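You operate a simulated robot arm through the tools that you are given. There is no shell and no other tool. Be economical: measure what you need, move in short steps, check, and stop when the job is done.

Carry out the task below with a simulated robot arm. There is one attempt and no reset: what you move stays moved.

## Task
Top up the rice tub from the blue cup through the funnel, then close the tub again.
Fine: cup and funnel go back.

Only the result counts: the job must be done as asked and must still hold three seconds after the hand-in. Knocking over, shifting, dropping, spilling or breaking anything else fails it.

## Robot
A 7-joint arm with a two-finger parallel gripper, fixed in place. Base frame: the origin is at the foot of the arm, x ahead of it, y to its left, z up; the work surface is at about z = 0. Lengths are in mm, angles in degrees, forces in N, time in s.
With the tool pointing down near the work surface it reaches from about 240 to 620 mm from the base axis. Its first joint turns from -66.0 to 66.0 degrees. Payload 2.6 kg.
The TCP is the grasp point between the finger pads, 30 mm short of the fingertips. In the tool frame z runs along the fingers and y along their closing line. Largest opening 94 mm; finger width 28, thickness 10; the body of the gripper, 50 by 96 mm, starts 55 mm behind the TCP.
Orientation is that of the tool frame in the base frame, as a unit quaternion [x, y, z, w]. With the fingers straight down and closing along the base's y, the tool's x points along the base's -x, its y along +y and its z along -z.

## Interface
- The arm moves only by the tool arm_command. Its arguments are lists of equal length, an entry for each row: "xyz": the shift along the base's x, y, z in mm, a list of three; "delta_rot": the turn, a rotation vector about the base's x, y, z in degrees, a list of three; "jaw": the opening in per cent of the stroke, from 0 (shut) to 100 (fully open). In form: {"xyz": [[tx, ty, tz], ...], "delta_rot": [[rx, ry, rz], ...], "jaw": [jaw, ...]}. A call has 1 to 8 rows; each row is the pose to reach, as a shift and turn from the pose commanded when the call began. Each row takes 0.2 s and may step no farther than 50 mm and 8.6 degrees from the row before; otherwise, or with a gripper value out of range, the whole call is refused. A pose out of reach is approached as far as the arm can. The call stops where the force on the tool passes 40 N (or 10 N more than at its start, if that is more) or the arm is blocked; 0.2 s more then pass. Each finger travels about 72 mm/s and halts on what it meets, pressing with about 39 N; the grip force reading is that of the motor and also rises with nothing between the fingers. The clock runs only during rows and for 0.2 s after the last one: add rows that repeat a pose to give the fingers time. The reply holds the time, the measured pose of the TCP, the force on the tool along the base axes, the opening and the grip force, in the units named above and with some noise.
- Cameras (640 x 400 px; columns grow to the right, rows downward): "scene" is fixed at [9.2, 412.9, 584.8]; the picture's right is [-0.94, -0.33, 0.00], its down [-0.16, 0.47, -0.87] and it looks along [0.29, -0.82, -0.50] (base axes); focal length 370 px, centre (320, 200). "wrist" rides on the gripper at [76, 14, -102] in the tool frame; the picture's right is [-0.18, 0.98, 0.00], its down [-0.75, -0.14, -0.64] and it looks along [-0.63, -0.12, 0.77] (tool axes); focal length 243 px, centre (320, 200). There is no depth. A picture from a camera that has moved, and an enlarged one, comes with that camera's place and axes in the base frame and with its lens. The place of the scene camera against the robot may be out by one fixed shift of up to 12 mm in any direction.
- snapshot(camera): a new picture of that camera. It takes no simulated time.
- zoom(camera, box): a new picture of the part [left, top, right, bottom] of that camera's present view, enlarged. It takes no simulated time.
- finish_job(): hands the job in; it is judged then, once.

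Work in short steps. Places have to be worked out from the pictures, the camera data and where the tool is seen: move nearer, look again, correct. Check each grasp and each placing, and mend what went wrong. You have 120 turns and 68 pictures in all, those below and enlarged ones among them. Open the gripper and draw the arm clear of the work before you hand the job in, unless the task says otherwise; then end with one line.

The tools are called after "Request:" by a JSON object that holds its "fn" and its "kwargs". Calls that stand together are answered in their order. arm_command: Moves the arm, as the interface text tells. Its arguments: {"type":"object","properties":{"xyz":{"type":"array","items":{"type":"array","items":{"type":"number"}}},"delta_rot":{"type":"array","items":{"type":"array","items":{"type":"number"}}},"jaw":{"type":"array","items":{"type":"number"}}},"required":["xyz","delta_rot","jaw"]} The other tools are called the same way: snapshot (camera) takes a picture; zoom (camera, box) takes an enlarged picture of a part of a camera's view; finish_job () hands the job in.

At the start:

```text
time_s: 0.0
eef_pos: [358.6, 44.3, 376.3]
tool_rot: [0.0, 1.0, 0.0, 0.0]
ft_force: [-0.7, 0.2, -0.4]
finger_gap: 94.0
grasp_force: 0.1
```

scene: 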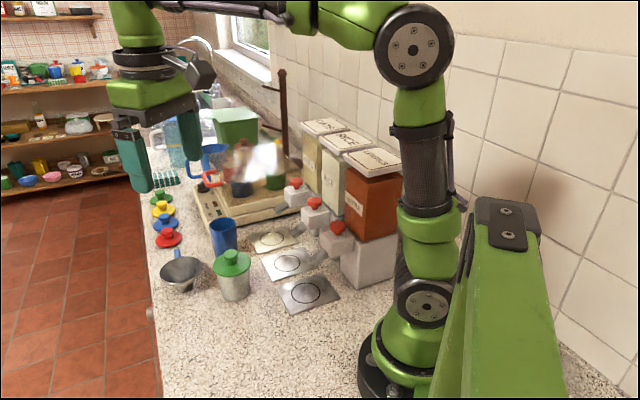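
wrist: 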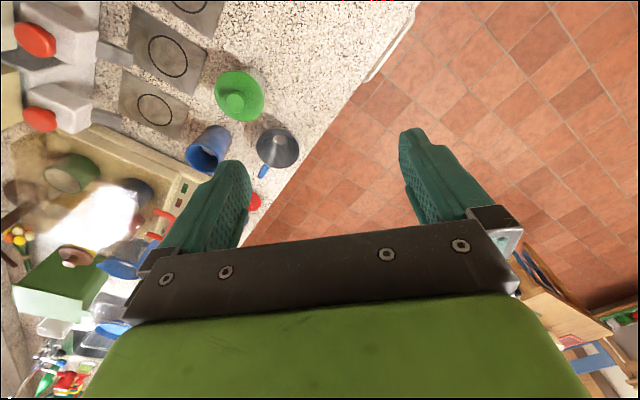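

The scene shows a tub with a green lid, a blue cup, a funnel and other lids. I zoom in to identify them.

Request:
{"fn": "zoom", "kwargs": {"camera": "scene", "box": [140, 180, 360, 318]}}

Request:
{"fn": "zoom", "kwargs": {"camera": "scene", "box": [190, 100, 410, 238]}}

Request:
{"fn": "zoom", "kwargs": {"camera": "wrist", "box": [60, 0, 380, 200]}}

```text
2.90 times, centred on (250, 249) of scene
camera zoom: at [9.2, 412.9, 584.8], right [-0.94, -0.33, 0.0], down [-0.16, 0.47, -0.87], along [0.29, -0.82, -0.5], focal length 1072 px, centre (523, 58)
```

zoom: 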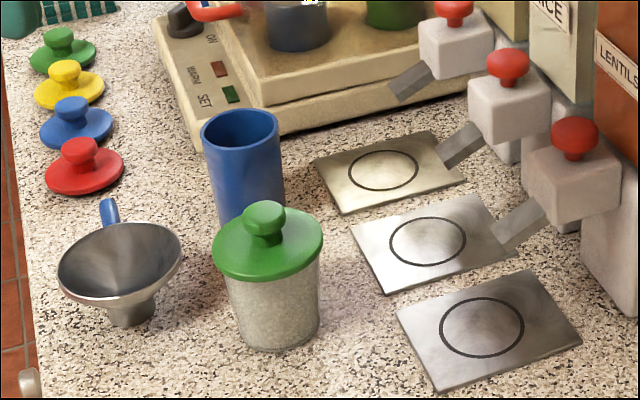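

```text
2.90 times, centred on (300, 169) of scene
camera zoom: at [9.2, 412.9, 584.8], right [-0.94, -0.33, 0.0], down [-0.16, 0.47, -0.87], along [0.29, -0.82, -0.5], focal length 1072 px, centre (378, 290)
```

zoom: 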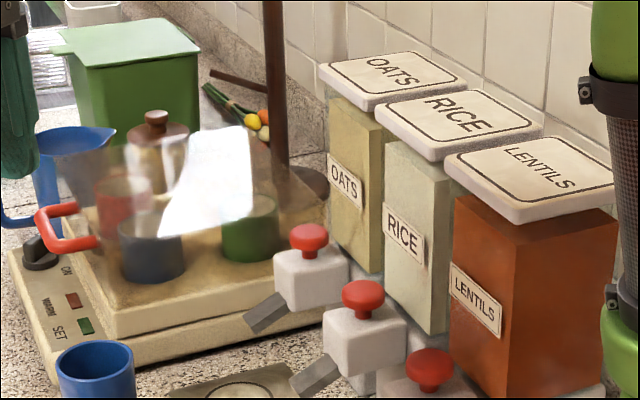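

```text
2.00 times, centred on (220, 100) of wrist
camera zoom: at [282.7, 58.2, 478.2], right [0.18, 0.98, 0.0], down [0.75, -0.14, 0.64], along [0.63, -0.12, -0.77], focal length 485 px, centre (520, 400)
```

zoom: 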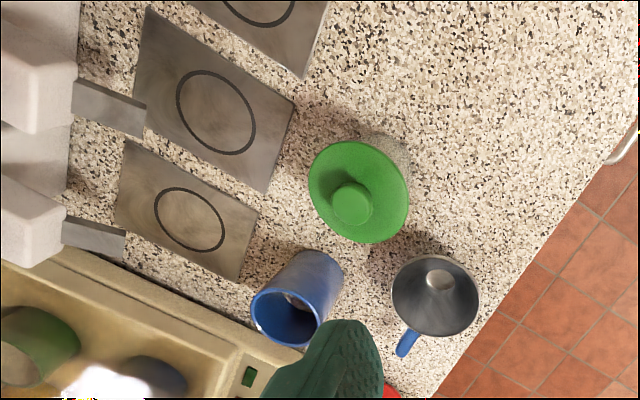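

The tub is the green-lidded one, at about (375,-83), with its knob near z 115. The funnel is at about (480,-58) and the cup at about (463,-191). I move above the tub for a closer look.

Request:
{"fn": "arm_command", "kwargs": {"xyz": [[0, -32, -29], [5, -64, -58], [10, -96, -87], [16, -127, -116], [16, -127, -116]], "delta_rot": [[0, 0, 0], [0, 0, 0], [0, 0, 0], [0, 0, 0], [0, 0, 0]], "jaw": [100, 100, 100, 100, 100]}}

Request:
{"fn": "snapshot", "kwargs": {"camera": "wrist"}}

Request:
{"fn": "snapshot", "kwargs": {"camera": "scene"}}

```text
time_s: 1.2
eef_pos: [375.1, -83.6, 260.1]
tool_rot: [-0.001, 1.0, 0.0, 0.0]
ft_force: [-0.2, 0.5, 0.0]
finger_gap: 94.0
grasp_force: 0.0
```

```text
62 pictures are left
camera wrist: at [299.0, -70.7, 361.7], right [0.18, 0.98, 0.0], down [0.75, -0.14, 0.64], along [0.63, -0.12, -0.77], focal length 243 px, centre (320, 200)
```

wrist: 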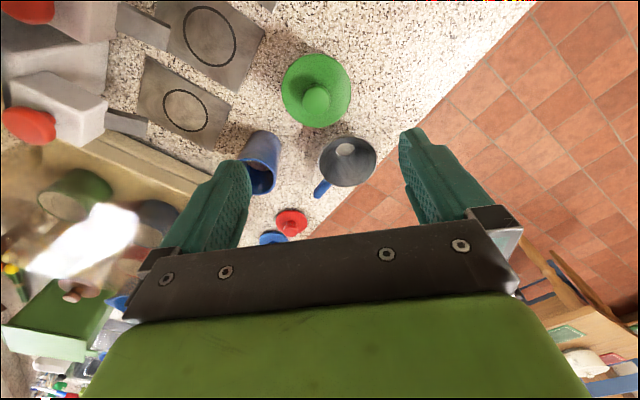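

```text
61 pictures are left
```

scene: 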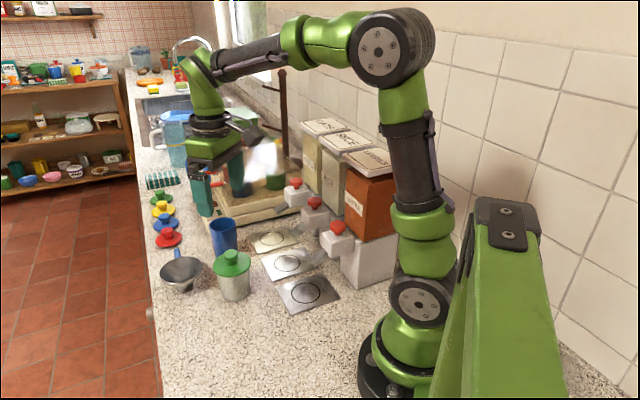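

I zoom in to refine the positions of the knob, cup and funnel.

Request:
{"fn": "zoom", "kwargs": {"camera": "wrist", "box": [220, 40, 400, 220]}}

```text
2.22 times, centred on (310, 130) of wrist
camera zoom: at [299.0, -70.7, 361.7], right [0.18, 0.98, 0.0], down [0.75, -0.14, 0.64], along [0.63, -0.12, -0.77], focal length 539 px, centre (342, 356)
```

zoom: 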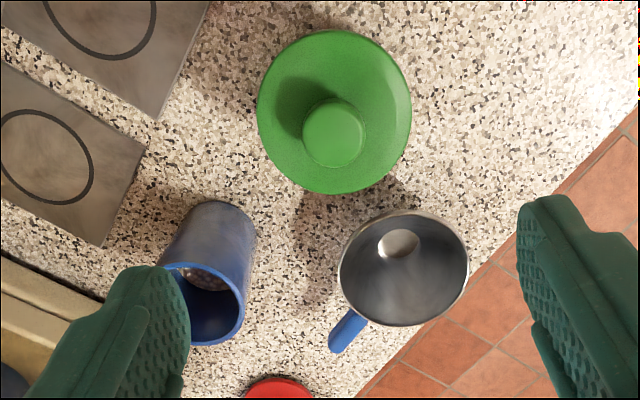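

The knob is at about (379,-90) with its top near z 100. I descend partway and check.

Request:
{"fn": "arm_command", "kwargs": {"xyz": [[2, -3, -40], [4, -6, -80], [4, -6, -105], [4, -6, -105]], "delta_rot": [[0, 0, 0], [0, 0, 0], [0, 0, 0], [0, 0, 0]], "jaw": [100, 80, 60, 60]}}

Request:
{"fn": "snapshot", "kwargs": {"camera": "wrist"}}

Request:
{"fn": "zoom", "kwargs": {"camera": "scene", "box": [140, 180, 300, 320]}}

```text
time_s: 2.2
eef_pos: [378.9, -89.0, 156.7]
tool_rot: [0.0, 1.0, 0.0, 0.0]
ft_force: [0.1, -0.2, -0.2]
finger_gap: 56.4
grasp_force: 0.2
```

```text
59 pictures are left
camera wrist: at [303.5, -75.7, 257.5], right [0.18, 0.98, 0.0], down [0.75, -0.14, 0.64], along [0.63, -0.12, -0.77], focal length 243 px, centre (320, 200)
```

wrist: 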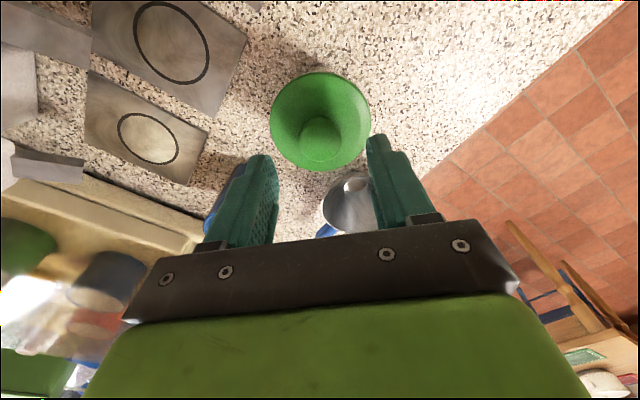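

```text
2.86 times, centred on (220, 250) of scene
camera zoom: at [9.2, 412.9, 584.8], right [-0.94, -0.33, 0.0], down [-0.16, 0.47, -0.87], along [0.29, -0.82, -0.5], focal length 1057 px, centre (606, 57)
```

zoom: 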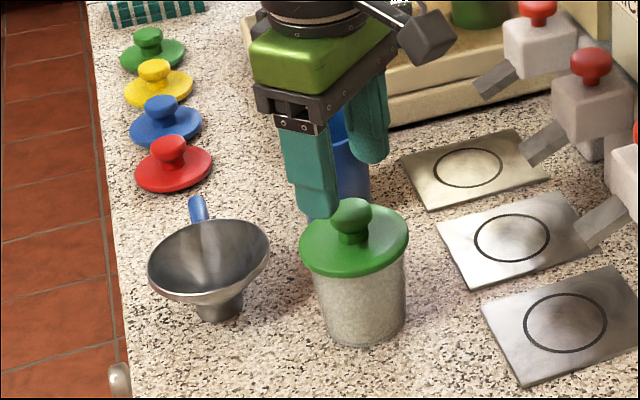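

The knob is confirmed at about (378.5,-90), top near z 105. I descend so the tips sit just above the lid, then close.

Request:
{"fn": "arm_command", "kwargs": {"xyz": [[0, -1, -20], [0, -1, -40], [0, -1, -40], [0, -1, -40], [0, -1, -40], [0, -1, -40]], "delta_rot": [[0, 0, 0], [0, 0, 0], [0, 0, 0], [0, 0, 0], [0, 0, 0], [0, 0, 0]], "jaw": [60, 60, 60, 40, 20, 20]}}

Request:
{"fn": "zoom", "kwargs": {"camera": "scene", "box": [140, 180, 300, 320]}}

```text
time_s: 3.6
eef_pos: [378.0, -90.0, 114.0]
tool_rot: [0.001, 1.0, 0.0, 0.0]
ft_force: [0.7, 0.3, -0.1]
finger_gap: 27.9
grasp_force: 38.8
```

```text
2.86 times, centred on (220, 250) of scene
camera zoom: at [9.2, 412.9, 584.8], right [-0.94, -0.33, 0.0], down [-0.16, 0.47, -0.87], along [0.29, -0.82, -0.5], focal length 1057 px, centre (606, 57)
```

zoom: 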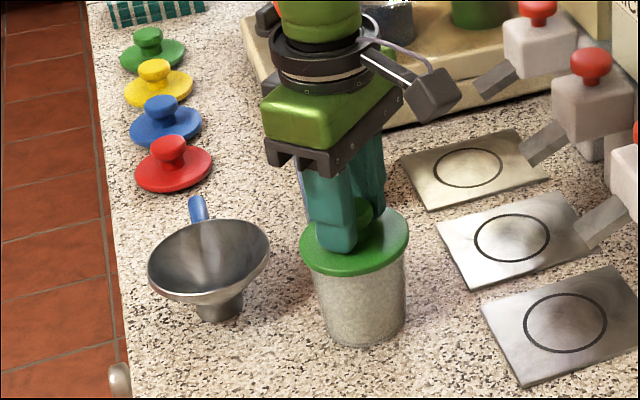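

The knob is gripped with a 27.9 mm gap. I lift straight up gently.

Request:
{"fn": "arm_command", "kwargs": {"xyz": [[0, 0, 6], [0, 0, 14], [0, 0, 26], [0, 0, 45], [0, 0, 70], [0, 0, 70]], "delta_rot": [[0, 0, 0], [0, 0, 0], [0, 0, 0], [0, 0, 0], [0, 0, 0], [0, 0, 0]], "jaw": [20, 20, 20, 20, 20, 20]}}

Request:
{"fn": "zoom", "kwargs": {"camera": "scene", "box": [140, 180, 300, 320]}}

```text
time_s: 5.0
eef_pos: [379.6, -91.8, 185.0]
tool_rot: [0.0, 1.0, 0.0, 0.0]
ft_force: [0.4, 0.1, 0.3]
finger_gap: 28.2
grasp_force: 39.3
```

```text
2.86 times, centred on (220, 250) of scene
camera zoom: at [9.2, 412.9, 584.8], right [-0.94, -0.33, 0.0], down [-0.16, 0.47, -0.87], along [0.29, -0.82, -0.5], focal length 1057 px, centre (606, 57)
```

zoom: 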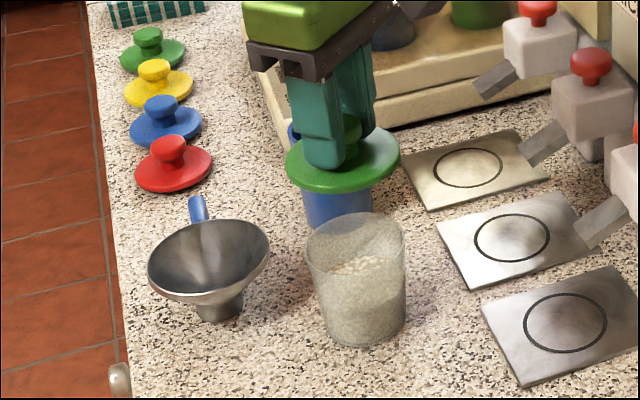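

The lid is off and the tub is about half full of rice. I set the lid down on free counter at about (300,10).

Request:
{"fn": "arm_command", "kwargs": {"xyz": [[-20, 25, 0], [-40, 50, 0], [-60, 75, 0], [-79, 101, 0], [-79, 101, -45], [-79, 101, -90], [-79, 101, -120], [-79, 101, -125]], "delta_rot": [[0, 0, 0], [0, 0, 0], [0, 0, 0], [0, 0, 0], [0, 0, 0], [0, 0, 0], [0, 0, 0], [0, 0, 0]], "jaw": [20, 20, 20, 20, 20, 20, 20, 20]}}

Request:
{"fn": "zoom", "kwargs": {"camera": "scene", "box": [160, 240, 320, 380]}}

```text
time_s: 6.8
eef_pos: [299.4, 12.0, 58.9]
tool_rot: [0.0, 1.0, 0.0, 0.0]
ft_force: [-0.1, 0.8, -0.2]
finger_gap: 27.9
grasp_force: 38.9
```

```text
2.86 times, centred on (240, 310) of scene
camera zoom: at [9.2, 412.9, 584.8], right [-0.94, -0.33, 0.0], down [-0.16, 0.47, -0.87], along [0.29, -0.82, -0.5], focal length 1057 px, centre (549, -114)
```

zoom: 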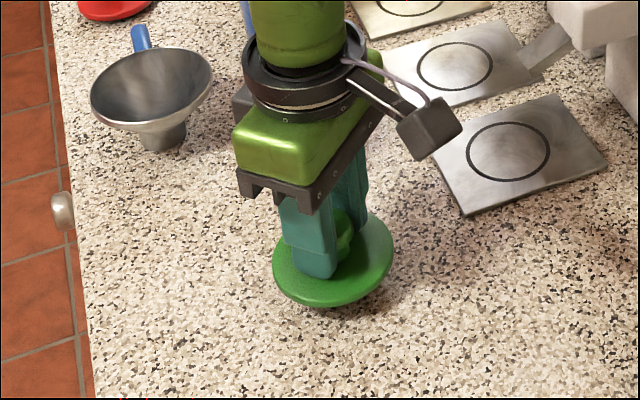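

I lower slowly, watching for contact.

Request:
{"fn": "arm_command", "kwargs": {"xyz": [[0, 0, -5], [0, 0, -8], [0, 0, -11], [0, 0, -14], [0, 0, -17], [0, 0, -20], [0, 0, -23], [0, 0, -26]], "delta_rot": [[0, 0, 0], [0, 0, 0], [0, 0, 0], [0, 0, 0], [0, 0, 0], [0, 0, 0], [0, 0, 0], [0, 0, 0]], "jaw": [20, 20, 20, 20, 20, 20, 20, 20]}}

```text
time_s: 8.1
eef_pos: [298.9, 11.2, 43.7]
tool_rot: [0.0, 1.0, 0.0, 0.001]
ft_force: [-3.1, 1.5, 10.3]
finger_gap: 27.9
grasp_force: 38.7
stopped in row 6: the force on the tool passed its limit (the readings are from after the stop); the commanded pose is now the measured one
```

Contact came at TCP z about 44, so the tub rim height is about 70. I release and rise.

Request:
{"fn": "arm_command", "kwargs": {"xyz": [[0, 0, 0], [0, 0, 0], [0, 0, 0], [0, 0, 40], [0, 0, 80], [0, 0, 120], [0, 0, 120]], "delta_rot": [[0, 0, 0], [0, 0, 0], [0, 0, 0], [0, 0, 0], [0, 0, 0], [0, 0, 0], [0, 0, 0]], "jaw": [40, 60, 60, 60, 60, 60, 60]}}

Request:
{"fn": "snapshot", "kwargs": {"camera": "scene"}}

Request:
{"fn": "zoom", "kwargs": {"camera": "wrist", "box": [150, 0, 470, 200]}}

```text
time_s: 9.7
eef_pos: [299.9, 11.8, 164.9]
tool_rot: [0.001, 1.0, 0.001, 0.002]
ft_force: [-0.6, -0.3, 0.9]
finger_gap: 56.4
grasp_force: 0.1
```

```text
54 pictures are left
```

scene: 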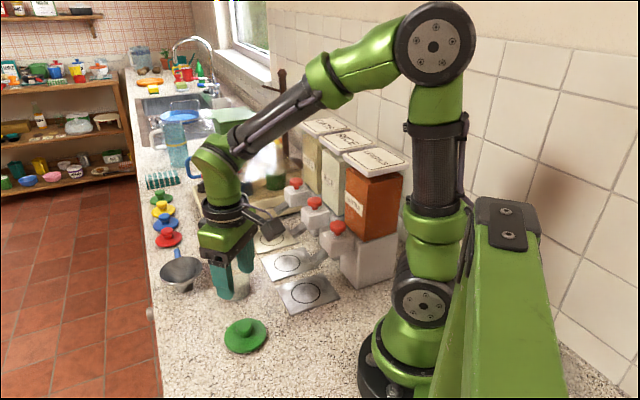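

```text
2.00 times, centred on (310, 100) of wrist
camera zoom: at [224.9, 26.1, 266.3], right [0.19, 0.98, 0.0], down [0.75, -0.14, 0.64], along [0.63, -0.12, -0.77], focal length 485 px, centre (340, 400)
```

zoom: 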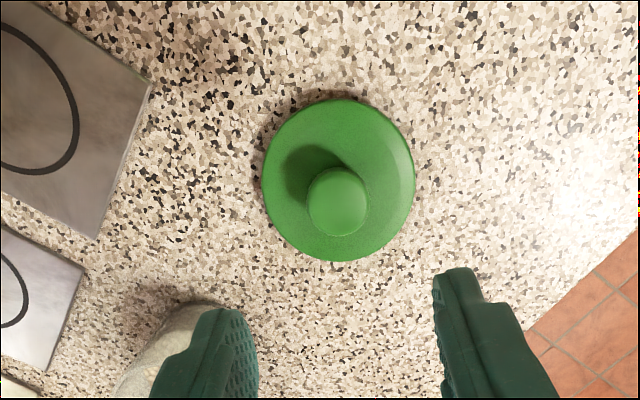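

The lid rests flat. Next is the funnel, which I plan to grip across its rim from above. I move over it to measure accurately.

Request:
{"fn": "arm_command", "kwargs": {"xyz": [[35, -15, 10], [75, -31, 20], [115, -47, 20], [150, -62, 20], [185, -77, 20], [185, -77, 20]], "delta_rot": [[0, 0, 0], [0, 0, 0], [0, 0, 0], [0, 0, 0], [0, 0, 0], [0, 0, 0]], "jaw": [60, 80, 100, 100, 100, 100]}}

Request:
{"fn": "snapshot", "kwargs": {"camera": "wrist"}}

Request:
{"fn": "zoom", "kwargs": {"camera": "scene", "box": [140, 180, 300, 320]}}

```text
time_s: 11.1
eef_pos: [483.9, -66.0, 182.5]
tool_rot: [0.001, 1.0, 0.0, 0.001]
ft_force: [-0.5, -0.2, 0.2]
finger_gap: 94.4
grasp_force: 0.0
```

```text
52 pictures are left
camera wrist: at [408.8, -51.8, 284.8], right [0.19, 0.98, 0.0], down [0.75, -0.14, 0.64], along [0.63, -0.12, -0.77], focal length 243 px, centre (320, 200)
```

wrist: 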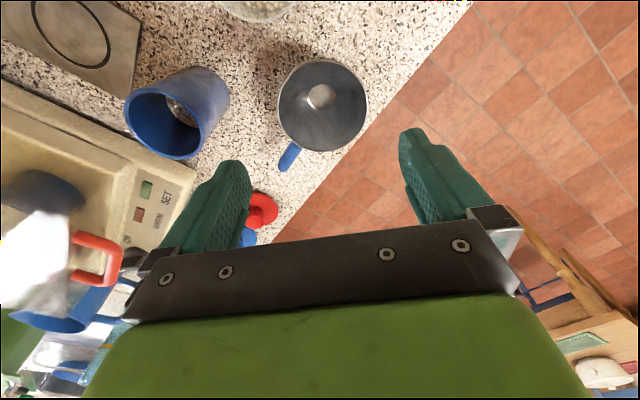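

```text
2.86 times, centred on (220, 250) of scene
camera zoom: at [9.2, 412.9, 584.8], right [-0.94, -0.33, 0.0], down [-0.16, 0.47, -0.87], along [0.29, -0.82, -0.5], focal length 1057 px, centre (606, 57)
```

zoom: 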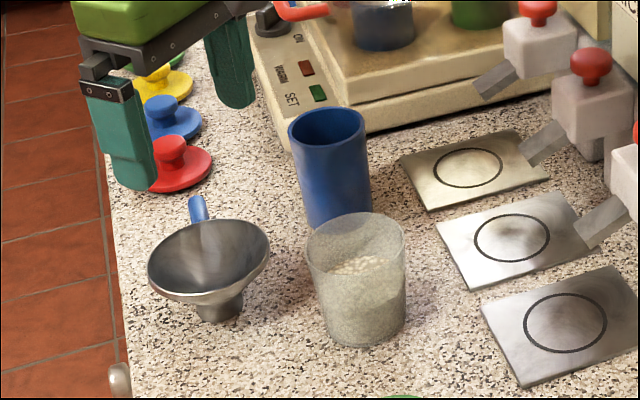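

The funnel rim is centred at (487.5,-65.5), z about 50, diameter about 85. I descend to z 100 and check the clearance.

Request:
{"fn": "arm_command", "kwargs": {"xyz": [[3.5, 0.3, -40], [3.5, 0.3, -80], [3.5, 0.3, -90], [3.5, 0.3, -90]], "delta_rot": [[0, 0, 0], [0, 0, 0], [0, 0, 0], [0, 0, 0]], "jaw": [100, 100, 100, 100]}}

Request:
{"fn": "snapshot", "kwargs": {"camera": "wrist"}}

Request:
{"fn": "zoom", "kwargs": {"camera": "scene", "box": [120, 200, 280, 300]}}

```text
time_s: 12.1
eef_pos: [488.0, -64.5, 94.4]
tool_rot: [0.0, 1.0, 0.0, 0.001]
ft_force: [-0.7, -0.7, 0.3]
finger_gap: 94.0
grasp_force: 0.0
```

```text
50 pictures are left
camera wrist: at [411.9, -51.5, 195.8], right [0.19, 0.98, 0.0], down [0.75, -0.14, 0.64], along [0.63, -0.12, -0.77], focal length 243 px, centre (320, 200)
```

wrist: 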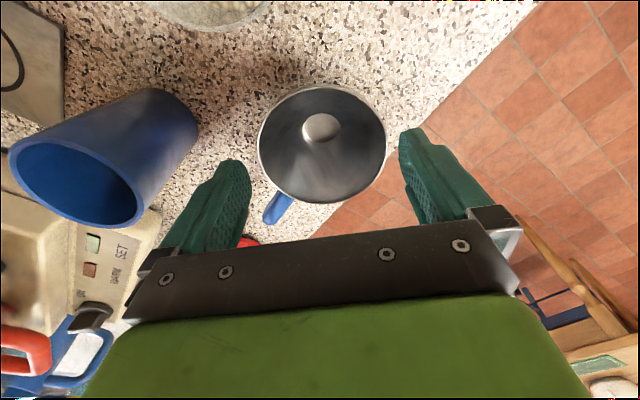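

```text
4.00 times, centred on (200, 250) of scene
camera zoom: at [9.2, 412.9, 584.8], right [-0.94, -0.33, 0.0], down [-0.16, 0.47, -0.87], along [0.29, -0.82, -0.5], focal length 1480 px, centre (800, 0)
```

zoom: 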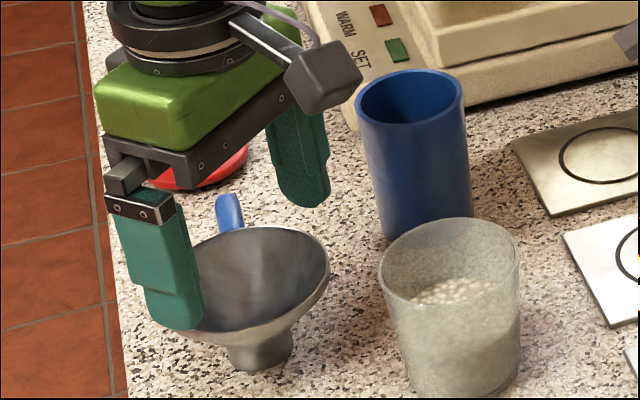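

Centred within about 1 mm. I descend and close on the rim.

Request:
{"fn": "arm_command", "kwargs": {"xyz": [[-0.5, 0, -12], [-1, 0, -24], [-1, 0, -32], [-1, 0, -32], [-1, 0, -32], [-1, 0, -32], [-1, 0, -32]], "delta_rot": [[0, 0, 0], [0, 0, 0], [0, 0, 0], [0, 0, 0], [0, 0, 0], [0, 0, 0], [0, 0, 0]], "jaw": [100, 100, 100, 100, 90, 80, 80]}}

Request:
{"fn": "zoom", "kwargs": {"camera": "scene", "box": [120, 200, 280, 300]}}

```text
time_s: 13.7
eef_pos: [487.4, -64.8, 61.9]
tool_rot: [0.001, 1.0, -0.001, 0.002]
ft_force: [-0.4, 0.1, 0.2]
finger_gap: 83.6
grasp_force: 39.3
```

```text
4.00 times, centred on (200, 250) of scene
camera zoom: at [9.2, 412.9, 584.8], right [-0.94, -0.33, 0.0], down [-0.16, 0.47, -0.87], along [0.29, -0.82, -0.5], focal length 1480 px, centre (800, 0)
```

zoom: 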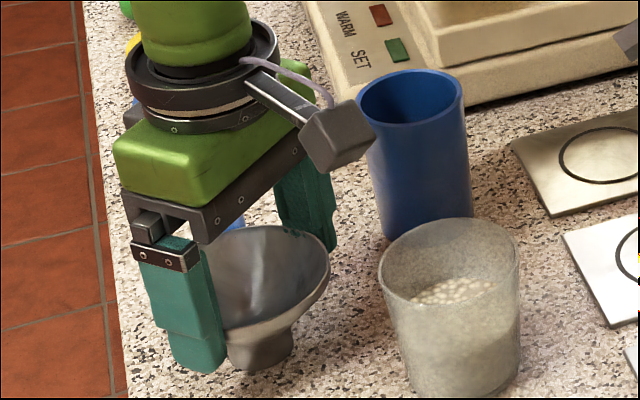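

The funnel is gripped at 83.6 mm. I lift it and check.

Request:
{"fn": "arm_command", "kwargs": {"xyz": [[0, 0, 8], [0, 0, 25], [0, 0, 55], [0, 0, 85], [0, 0, 105], [0, 0, 105]], "delta_rot": [[0, 0, 0], [0, 0, 0], [0, 0, 0], [0, 0, 0], [0, 0, 0], [0, 0, 0]], "jaw": [80, 80, 80, 80, 80, 80]}}

Request:
{"fn": "snapshot", "kwargs": {"camera": "wrist"}}

Request:
{"fn": "zoom", "kwargs": {"camera": "scene", "box": [120, 160, 280, 300]}}

```text
time_s: 15.1
eef_pos: [485.5, -64.3, 165.9]
tool_rot: [0.001, 1.0, 0.0, 0.001]
ft_force: [-0.5, -0.3, -0.4]
finger_gap: 83.5
grasp_force: 39.3
```

```text
47 pictures are left
camera wrist: at [409.5, -50.7, 268.1], right [0.19, 0.98, 0.0], down [0.75, -0.14, 0.64], along [0.63, -0.12, -0.77], focal length 243 px, centre (320, 200)
```

wrist: 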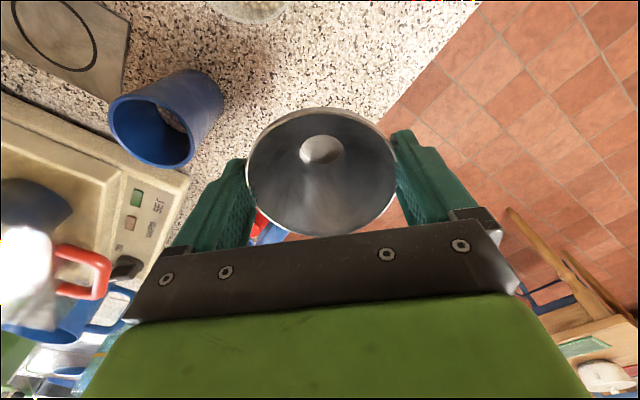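

```text
2.86 times, centred on (200, 230) of scene
camera zoom: at [9.2, 412.9, 584.8], right [-0.94, -0.33, 0.0], down [-0.16, 0.47, -0.87], along [0.29, -0.82, -0.5], focal length 1057 px, centre (663, 114)
```

zoom: 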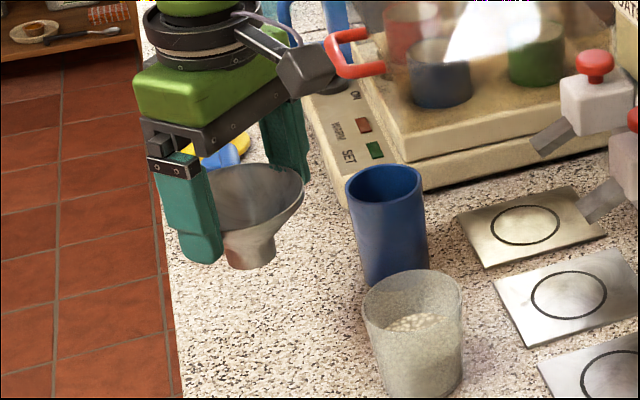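

The funnel hangs level, with its centre about 2.5 mm behind the TCP in x. I move over the tub centre at (378,-91).

Request:
{"fn": "arm_command", "kwargs": {"xyz": [[-35, -9, 0], [-70, -18, 0], [-105, -26.5, 0], [-105, -26.5, 0], [-105, -26.5, -30], [-105, -26.5, -50], [-105, -26.5, -50]], "delta_rot": [[0, 0, 0], [0, 0, 0], [0, 0, 0], [0, 0, 0], [0, 0, 0], [0, 0, 0], [0, 0, 0]], "jaw": [80, 80, 80, 80, 80, 80, 80]}}

Request:
{"fn": "snapshot", "kwargs": {"camera": "wrist"}}

Request:
{"fn": "zoom", "kwargs": {"camera": "scene", "box": [160, 190, 300, 310]}}

```text
time_s: 16.7
eef_pos: [381.7, -92.2, 117.7]
tool_rot: [0.001, 1.0, 0.0, 0.0]
ft_force: [-0.1, 0.5, -0.1]
finger_gap: 83.7
grasp_force: 39.3
```

```text
45 pictures are left
camera wrist: at [305.5, -77.1, 218.4], right [0.19, 0.98, 0.0], down [0.75, -0.14, 0.64], along [0.63, -0.12, -0.77], focal length 243 px, centre (320, 200)
```

wrist: 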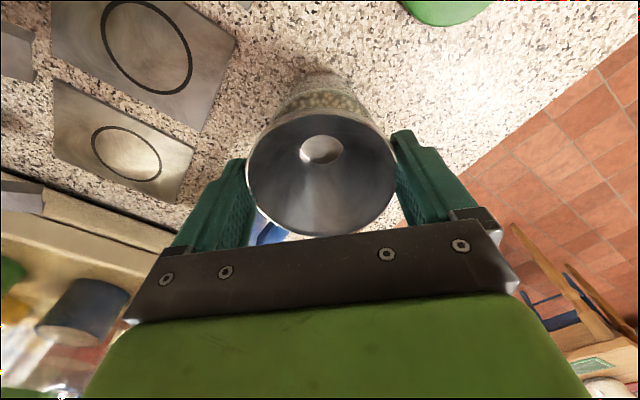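

```text
3.33 times, centred on (230, 250) of scene
camera zoom: at [9.2, 412.9, 584.8], right [-0.94, -0.33, 0.0], down [-0.16, 0.47, -0.87], along [0.29, -0.82, -0.5], focal length 1233 px, centre (620, 33)
```

zoom: 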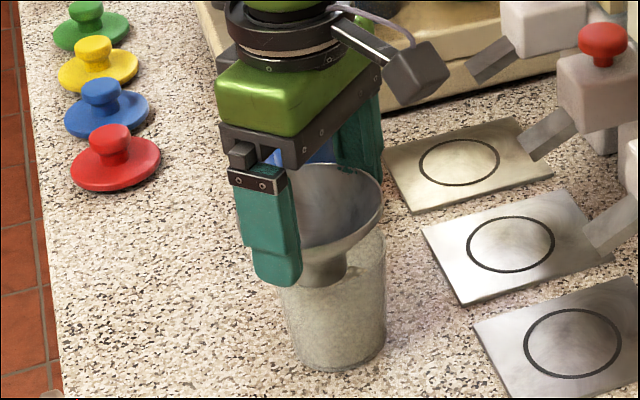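

The stem is inside the tub mouth and centred. I lower in small steps to seating.

Request:
{"fn": "arm_command", "kwargs": {"xyz": [[-0.5, 0.5, -4], [-0.5, 0.5, -8], [-0.5, 0.5, -11], [-0.5, 0.5, -13], [-0.5, 0.5, -15], [-0.5, 0.5, -17]], "delta_rot": [[0, 0, 0], [0, 0, 0], [0, 0, 0], [0, 0, 0], [0, 0, 0], [0, 0, 0]], "jaw": [80, 80, 80, 80, 80, 80]}}

Request:
{"fn": "zoom", "kwargs": {"camera": "scene", "box": [160, 190, 300, 310]}}

```text
time_s: 18.1
eef_pos: [382.5, -90.6, 101.9]
tool_rot: [0.001, 1.0, 0.0, 0.004]
ft_force: [-3.8, 0.8, 28.4]
finger_gap: 83.8
grasp_force: 38.7
```

```text
3.33 times, centred on (230, 250) of scene
camera zoom: at [9.1, 412.9, 584.8], right [-0.94, -0.33, 0.0], down [-0.16, 0.47, -0.87], along [0.29, -0.82, -0.5], focal length 1233 px, centre (620, 33)
```

zoom: 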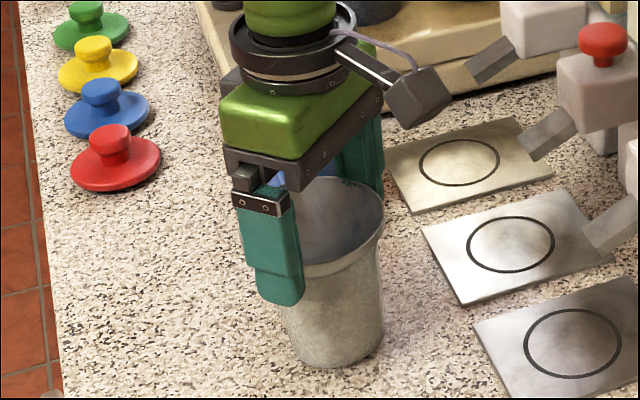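

The funnel is seated with 28 N of contact. I relieve the pressure, open, and rise straight up.

Request:
{"fn": "arm_command", "kwargs": {"xyz": [[0, 0, 1], [0, 0, 1], [0, 0, 1], [0, 0, 1], [0, 0, 20], [0, 0, 60], [0, 0, 100], [0, 0, 100]], "delta_rot": [[0, 0, 0], [0, 0, 0], [0, 0, 0], [0, 0, 0], [0, 0, 0], [0, 0, 0], [0, 0, 0], [0, 0, 0]], "jaw": [80, 90, 100, 100, 100, 100, 100, 100]}}

Request:
{"fn": "zoom", "kwargs": {"camera": "scene", "box": [160, 180, 300, 310]}}

Request:
{"fn": "snapshot", "kwargs": {"camera": "wrist"}}

```text
time_s: 19.9
eef_pos: [380.2, -88.1, 202.7]
tool_rot: [0.001, 1.0, 0.0, 0.0]
ft_force: [-0.3, -0.3, -0.4]
finger_gap: 94.0
grasp_force: 0.0
```

```text
3.08 times, centred on (230, 245) of scene
camera zoom: at [9.2, 412.9, 584.8], right [-0.94, -0.33, 0.0], down [-0.16, 0.47, -0.87], along [0.29, -0.82, -0.5], focal length 1138 px, centre (597, 62)
```

zoom: 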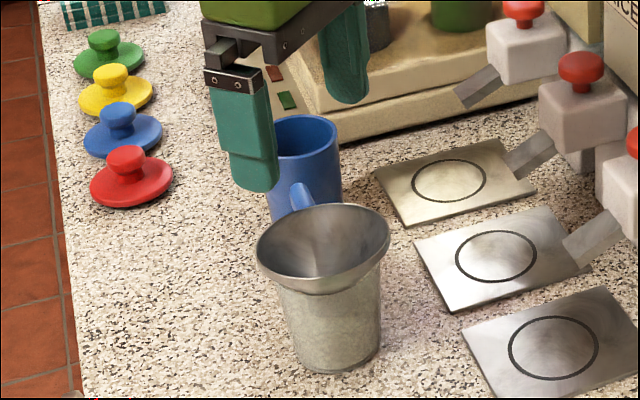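

```text
41 pictures are left
camera wrist: at [304.8, -75.2, 303.5], right [0.19, 0.98, 0.0], down [0.75, -0.14, 0.64], along [0.63, -0.12, -0.77], focal length 243 px, centre (320, 200)
```

wrist: 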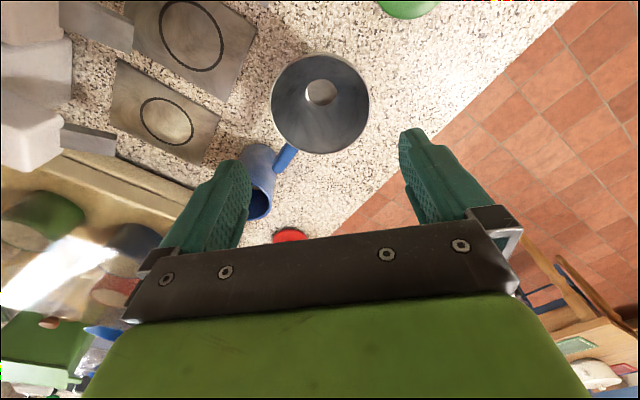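

The funnel sits level on the tub. The cup is at about (460,-188.7), height about 95, diameter about 65. To pour cleanly I'll grip it side-on with a nearly horizontal tool, so I first rise and turn the tool half a turn to keep the camera on top.

Request:
{"fn": "arm_command", "kwargs": {"xyz": [[0, 0, 30], [15, -20, 60], [35, -40, 60], [50, -60, 60], [50, -60, 60], [50, -60, 60], [50, -60, 60], [50, -60, 60]], "delta_rot": [[0, 0, 8], [0, 0, 16], [0, 0, 24], [0, 0, 32], [0, 0, 40], [0, 0, 48], [0, 0, 56], [0, 0, 64]], "jaw": [100, 100, 100, 100, 100, 100, 100, 100]}}

```text
time_s: 21.7
eef_pos: [430.0, -151.3, 260.3]
tool_rot: [-0.531, 0.848, 0.001, 0.001]
ft_force: [0.6, -0.3, 0.0]
finger_gap: 93.9
grasp_force: 0.0
```

The turn is proceeding well, so I continue it.

Request:
{"fn": "arm_command", "kwargs": {"xyz": [[0, 0, 0], [0, 0, 0], [0, 0, 0], [0, 0, 0], [0, 0, 0], [0, 0, 0], [0, 0, 0], [0, 0, 0]], "delta_rot": [[0, 0, 8], [0, 0, 16], [0, 0, 24], [0, 0, 32], [0, 0, 40], [0, 0, 48], [0, 0, 56], [0, 0, 64]], "jaw": [100, 100, 100, 100, 100, 100, 100, 100]}}

```text
time_s: 23.5
eef_pos: [430.7, -151.1, 259.4]
tool_rot: [0.899, -0.438, -0.002, -0.001]
ft_force: [-0.8, -0.1, -0.2]
finger_gap: 94.1
grasp_force: 0.0
```

Request:
{"fn": "arm_command", "kwargs": {"xyz": [[0, 0, 0], [0, 0, 0], [0, 0, 0], [0, 0, 0], [0, 0, 0], [0, 0, 0], [0, 0, 0], [0, 0, 0]], "delta_rot": [[0, 0, 8], [0, 0, 16], [0, 0, 24], [0, 0, 32], [0, 0, 40], [0, 0, 48], [0, 0, 56], [0, 0, 62]], "jaw": [100, 100, 100, 100, 100, 100, 100, 100]}}

Request:
{"fn": "snapshot", "kwargs": {"camera": "scene"}}

```text
time_s: 25.3
eef_pos: [380.0, -16.5, 223.2]
tool_rot: [1.0, 0.007, 0.02, -0.017]
ft_force: [0.9, 0.0, -0.1]
finger_gap: 93.9
grasp_force: 0.1
out of reach, approached as far as the arm can: row 3, 4, 5, 6, 7, 8
```

```text
40 pictures are left
```

scene: 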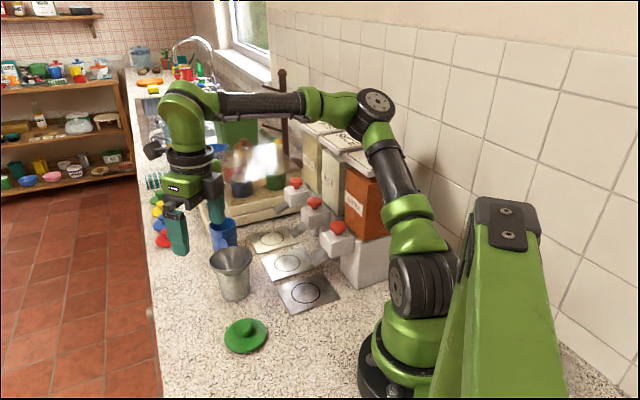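

The wrist joint hit its limit in that direction. I unwind and will turn the other way, which also leaves room for the pouring roll.

Request:
{"fn": "arm_command", "kwargs": {"xyz": [[0, 0, 0], [0, 0, 0], [0, 0, 0], [0, 0, 0], [0, 0, 0], [0, 0, 0], [0, 0, 0], [0, 0, 0]], "delta_rot": [[0, 0, -8], [0, 0, -16], [0, 0, -24], [0, 0, -32], [0, 0, -40], [0, 0, -48], [0, 0, -56], [0, 0, -64]], "jaw": [100, 100, 100, 100, 100, 100, 100, 100]}}

```text
time_s: 27.1
eef_pos: [381.3, -16.7, 223.7]
tool_rot: [0.85, -0.527, 0.026, -0.004]
ft_force: [-0.2, -0.5, 1.1]
finger_gap: 94.1
grasp_force: 0.1
```

Request:
{"fn": "arm_command", "kwargs": {"xyz": [[0, -20, 10], [0, -40, 20], [0, -60, 30], [0, -80, 36], [0, -80, 36], [0, -80, 36], [0, -80, 36], [0, -80, 36]], "delta_rot": [[0, 0, -8.5], [0, 0, -17], [0, 0, -25.5], [0, 0, -34], [0, 0, -42.5], [0, 0, -51], [0, 0, -59.5], [0, 0, -68]], "jaw": [100, 100, 100, 100, 100, 100, 100, 100]}}

Request:
{"fn": "arm_command", "kwargs": {"xyz": [[0, 0, 0], [0, 0, 0], [0, 0, 0], [0, 0, 0], [0, 0, 0], [0, 0, 0], [0, 0, 0], [0, 0, 0]], "delta_rot": [[0, 0, -8.5], [0, 0, -17], [0, 0, -25.5], [0, 0, -34], [0, 0, -42.5], [0, 0, -51], [0, 0, -59.5], [0, 0, -68]], "jaw": [100, 100, 100, 100, 100, 100, 100, 100]}}

Request:
{"fn": "arm_command", "kwargs": {"xyz": [[0, 0, 0], [0, 0, 0], [0, 0, 0], [0, 0, 0], [0, 0, 0], [0, 0, 0], [0, 0, 0], [0, 0, 0]], "delta_rot": [[0, 0, -8.5], [0, 0, -17], [0, 0, -25.5], [0, 0, -34], [0, 0, -42.5], [0, 0, -51], [0, 0, -59.5], [0, 0, -68]], "jaw": [100, 100, 100, 100, 100, 100, 100, 100]}}

```text
time_s: 28.9
eef_pos: [381.9, -93.9, 262.4]
tool_rot: [-0.41, 0.912, -0.029, -0.012]
ft_force: [-0.2, -0.1, 0.2]
finger_gap: 94.1
grasp_force: 0.1
```

```text
time_s: 30.7
eef_pos: [381.5, -96.1, 260.9]
tool_rot: [0.17, 0.985, -0.012, -0.023]
ft_force: [0.2, 0.8, 0.9]
finger_gap: 94.1
grasp_force: 0.0
```

```text
time_s: 32.5
eef_pos: [379.8, -95.5, 270.9]
tool_rot: [0.693, 0.721, -0.004, -0.005]
ft_force: [0.2, 0.1, -0.6]
finger_gap: 93.8
grasp_force: 0.0
```

Request:
{"fn": "arm_command", "kwargs": {"xyz": [[0, 0, 0], [0, 0, 0], [0, 0, 0], [0, 0, 0], [0, 0, 0], [0, 0, 0], [0, 0, 0], [0, 0, 0]], "delta_rot": [[0, 0, -8.2], [0, 0, -16.4], [0, 0, -24.6], [0, 0, -32.8], [0, 0, -41], [0, 0, -49.2], [0, 0, -57.4], [0, 0, -65.6]], "jaw": [100, 100, 100, 100, 100, 100, 100, 100]}}

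Request:
{"fn": "snapshot", "kwargs": {"camera": "scene"}}

```text
time_s: 34.3
eef_pos: [377.2, -94.4, 285.6]
tool_rot: [0.973, 0.229, 0.027, 0.029]
ft_force: [-0.2, 0.7, 0.4]
finger_gap: 93.7
grasp_force: 0.1
```

```text
39 pictures are left
```

scene: 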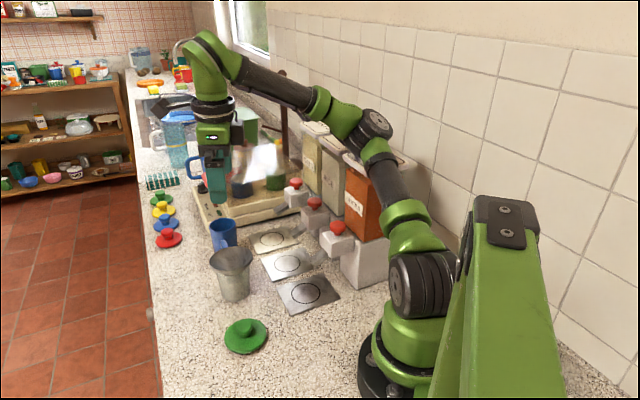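

The half turn is nearly done in this direction. Now I pitch the tool up towards horizontal while moving outward.

Request:
{"fn": "arm_command", "kwargs": {"xyz": [[6, -8, 0], [12, -16, 0], [18, -24, 0], [24, -32, 0], [30, -40, 0], [36, -48, 0], [42, -56, 0], [43, -66, 0]], "delta_rot": [[3.79, -7.61, 0], [7.58, -15.22, 0], [11.37, -22.83, 0], [15.16, -30.4, 0], [18.9, -38, 0], [22.7, -45.6, 0], [26.5, -53.2, 0], [30.3, -60.8, 0]], "jaw": [100, 100, 100, 100, 100, 100, 90, 85]}}

Request:
{"fn": "snapshot", "kwargs": {"camera": "scene"}}

```text
time_s: 34.8
eef_pos: [378.3, -96.4, 314.7]
tool_rot: [0.965, 0.233, 0.1, 0.07]
ft_force: [-0.3, 0.4, -0.2]
finger_gap: 93.9
grasp_force: 0.1
stopped in row 2: the arm was blocked; the commanded pose is now the measured one
```

```text
38 pictures are left
```

scene: 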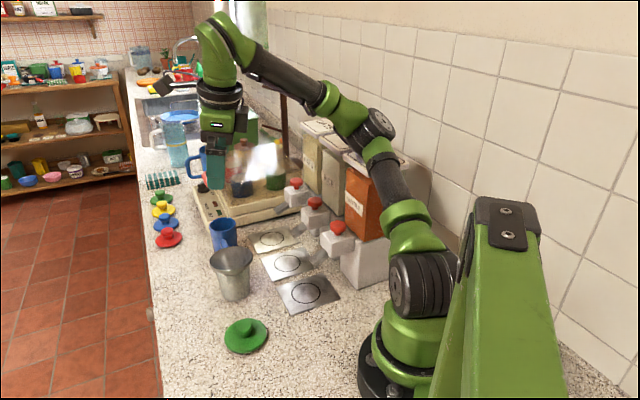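

The arm was blocked, possibly with its elbow against the dispensers. I look closely.

Request:
{"fn": "zoom", "kwargs": {"camera": "scene", "box": [280, 80, 460, 260]}}

```text
2.22 times, centred on (370, 170) of scene
camera zoom: at [9.3, 412.9, 584.7], right [-0.94, -0.33, 0.0], down [-0.16, 0.47, -0.87], along [0.29, -0.82, -0.5], focal length 822 px, centre (209, 267)
```

zoom: 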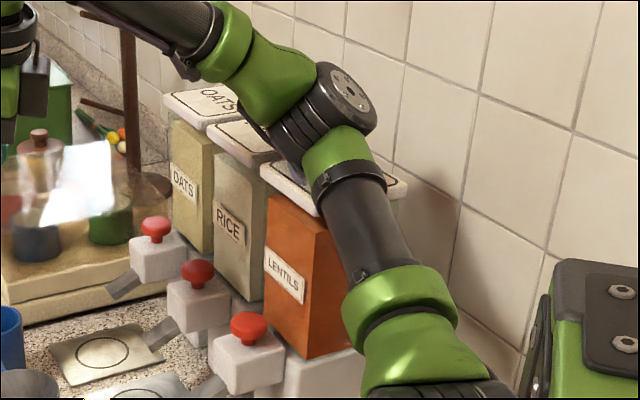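

The jars look undisturbed. The flipped pose is poor for the elbow, so I change plan: a top grasp near the cup rim at about +110° yaw, then a tilt with the camera on top. First I restore the tool to vertical.

Request:
{"fn": "arm_command", "kwargs": {"xyz": [[0, 0, 0], [0, 5, 0], [0, 5, 0]], "delta_rot": [[2.5, 6.5, 0], [5.1, 13, 0], [5.1, 13, 0]], "jaw": [85, 85, 85]}}

Request:
{"fn": "arm_command", "kwargs": {"xyz": [[0, 0, 0], [0, 0, 0], [0, 0, 0], [0, 0, 0], [0, 0, 0], [0, 0, 0], [0, 0, 0], [0, 0, 0]], "delta_rot": [[0, 0, 8.5], [0, 0, 17], [0, 0, 25.5], [0, 0, 34], [0, 0, 42.5], [0, 0, 51], [0, 0, 59.5], [0, 0, 68]], "jaw": [85, 85, 85, 85, 85, 85, 85, 85]}}

Request:
{"fn": "snapshot", "kwargs": {"camera": "scene"}}

```text
time_s: 35.5
eef_pos: [379.5, -90.3, 312.6]
tool_rot: [0.972, 0.235, -0.001, -0.001]
ft_force: [-0.5, -0.3, 0.0]
finger_gap: 80.0
grasp_force: 0.1
```

```text
time_s: 37.4
eef_pos: [379.0, -90.1, 312.8]
tool_rot: [0.674, 0.739, -0.001, 0.0]
ft_force: [-0.2, 0.2, 0.3]
finger_gap: 79.9
grasp_force: 0.1
```

```text
36 pictures are left
```

scene: 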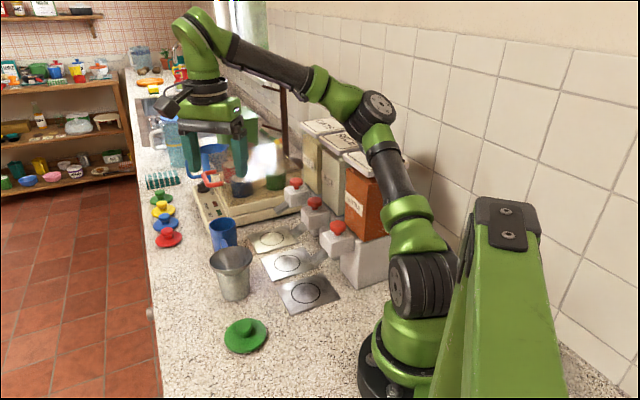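

The elbow is leaning over the jars, caused by the earlier out-of-reach turn. I move the hand to the +y side, where it is well clear, and use the opposite yaw limit to swing the elbow back.

Request:
{"fn": "arm_command", "kwargs": {"xyz": [[4, 42, 4], [8, 84, 8], [12, 126, 12], [16, 168, 16], [20, 210, 20], [20, 210, 20]], "delta_rot": [[0, 0, 0], [0, 0, 0], [0, 0, 0], [0, 0, 0], [0, 0, 0], [0, 0, 0]], "jaw": [85, 85, 85, 85, 85, 85]}}

Request:
{"fn": "snapshot", "kwargs": {"camera": "scene"}}

```text
time_s: 38.8
eef_pos: [400.4, 121.7, 334.4]
tool_rot: [0.674, 0.738, -0.001, 0.0]
ft_force: [0.2, 0.1, 0.2]
finger_gap: 79.8
grasp_force: 0.1
```

```text
35 pictures are left
```

scene: 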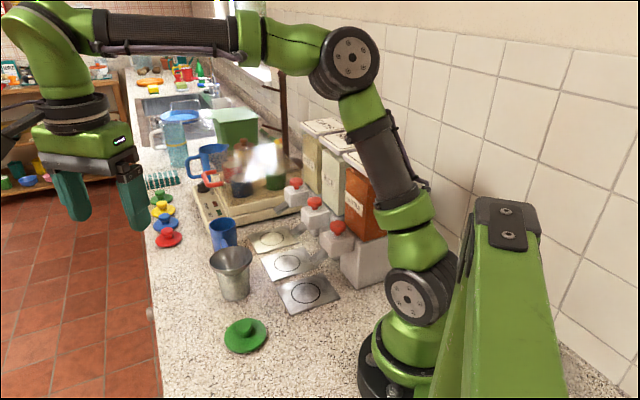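

Request:
{"fn": "arm_command", "kwargs": {"xyz": [[0, 0, 0], [0, 0, 0], [0, 0, 0], [0, 0, 0], [0, 0, 0], [0, 0, 0], [0, 0, 0], [0, 0, 0]], "delta_rot": [[0, 0, -8.5], [0, 0, -17], [0, 0, -25.5], [0, 0, -34], [0, 0, -42.5], [0, 0, -51], [0, 0, -59.5], [0, 0, -68]], "jaw": [85, 85, 85, 85, 85, 85, 85, 85]}}

Request:
{"fn": "snapshot", "kwargs": {"camera": "scene"}}

```text
time_s: 40.5
eef_pos: [399.2, 119.7, 335.2]
tool_rot: [0.973, 0.232, 0.0, -0.001]
ft_force: [0.5, -0.6, -1.0]
finger_gap: 79.6
grasp_force: 0.0
```

```text
34 pictures are left
```

scene: 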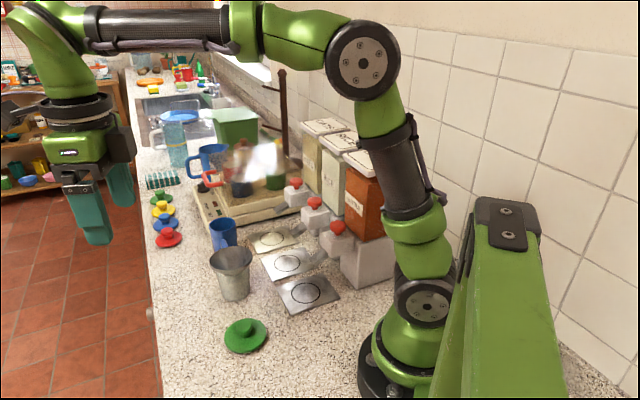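

The elbow is swinging back as hoped, so I continue a bit further.

Request:
{"fn": "arm_command", "kwargs": {"xyz": [[0, 0, 0], [0, 0, 0], [0, 0, 0], [0, 0, 0]], "delta_rot": [[0, 0, -6], [0, 0, -12], [0, 0, -18], [0, 0, -24]], "jaw": [85, 85, 85, 85]}}

Request:
{"fn": "snapshot", "kwargs": {"camera": "scene"}}

```text
time_s: 41.5
eef_pos: [398.5, 119.8, 333.1]
tool_rot: [1.0, 0.026, 0.0, -0.001]
ft_force: [0.4, 0.3, -0.5]
finger_gap: 80.1
grasp_force: 0.1
```

```text
33 pictures are left
```

scene: 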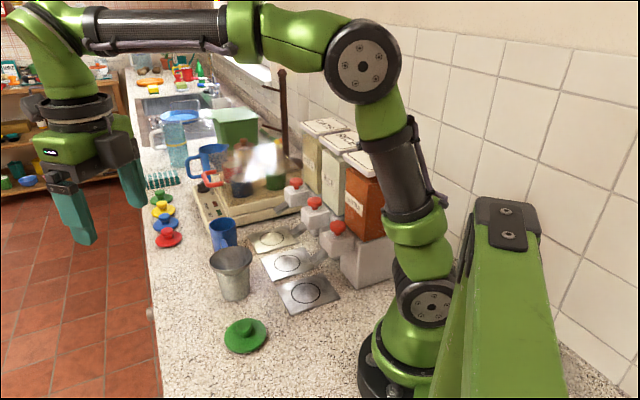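

The elbow is healthy again and the half-turned pose is now reached (yaw -177°). I can return to the side-grasp plan, so I pitch the tool while bringing it back over the workspace, staying high.

Request:
{"fn": "arm_command", "kwargs": {"xyz": [[0, -30, 0], [0, -60, 0], [0, -90, 0], [0, -120, 0], [0, -150, 0], [0, -180, 0], [0, -210, 0], [0, -240, 0]], "delta_rot": [[0, -6, 0], [0, -12, 0], [0, -18, 0], [0, -24, 0], [0, -30, 0], [0, -36, 0], [0, -42, 0], [0, -48, 0]], "jaw": [85, 85, 85, 85, 85, 85, 85, 85]}}

Request:
{"fn": "snapshot", "kwargs": {"camera": "scene"}}

```text
time_s: 43.4
eef_pos: [398.8, -119.6, 334.5]
tool_rot: [0.913, 0.025, 0.407, 0.011]
ft_force: [-0.1, -0.4, 0.0]
finger_gap: 79.9
grasp_force: 0.1
```

```text
32 pictures are left
```

scene: 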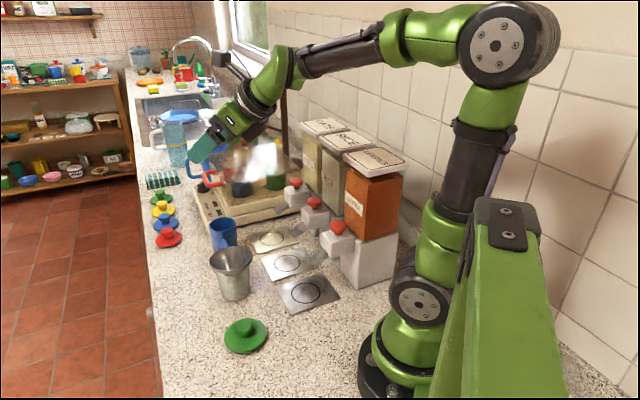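

The arm is well configured now. I continue to about 15° below horizontal and descend to a pre-grasp point behind the cup.

Request:
{"fn": "arm_command", "kwargs": {"xyz": [[-10, -20, -25], [-20, -40, -50], [-30, -60, -75], [-40, -77, -100], [-40, -77, -125], [-40, -77, -150]], "delta_rot": [[0.3, -6, 0.5], [0.6, -12, 1], [0.9, -18, 1.5], [1.2, -24, 2], [1.4, -27, 2], [1.4, -27, 2]], "jaw": [85, 85, 85, 83, 83, 83]}}

Request:
{"fn": "snapshot", "kwargs": {"camera": "scene"}}

Request:
{"fn": "snapshot", "kwargs": {"camera": "wrist"}}

```text
time_s: 44.7
eef_pos: [366.7, -200.6, 305.2]
tool_rot: [0.71, 0.074, 0.7, 0.033]
ft_force: [0.1, 0.0, 0.1]
finger_gap: 77.9
grasp_force: 0.1
stopped in row 6: the arm was blocked; the commanded pose is now the measured one
```

```text
31 pictures are left
```

scene: 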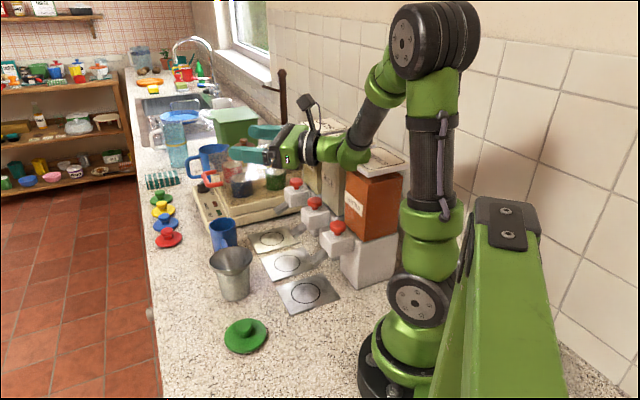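

```text
30 pictures are left
camera wrist: at [266.6, -209.3, 383.5], right [0.06, -1.0, -0.03], down [-0.66, -0.01, -0.75], along [0.75, 0.06, -0.66], focal length 243 px, centre (320, 200)
```

wrist: 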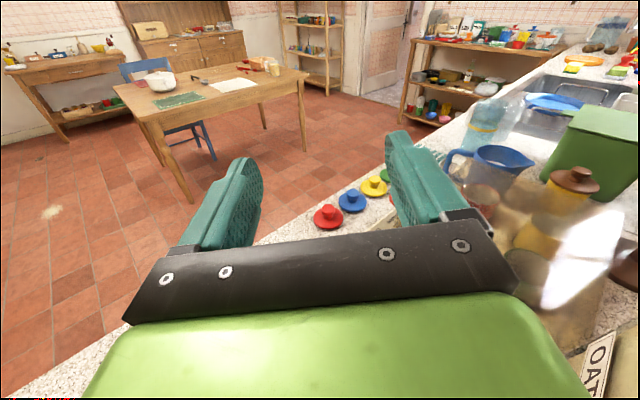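

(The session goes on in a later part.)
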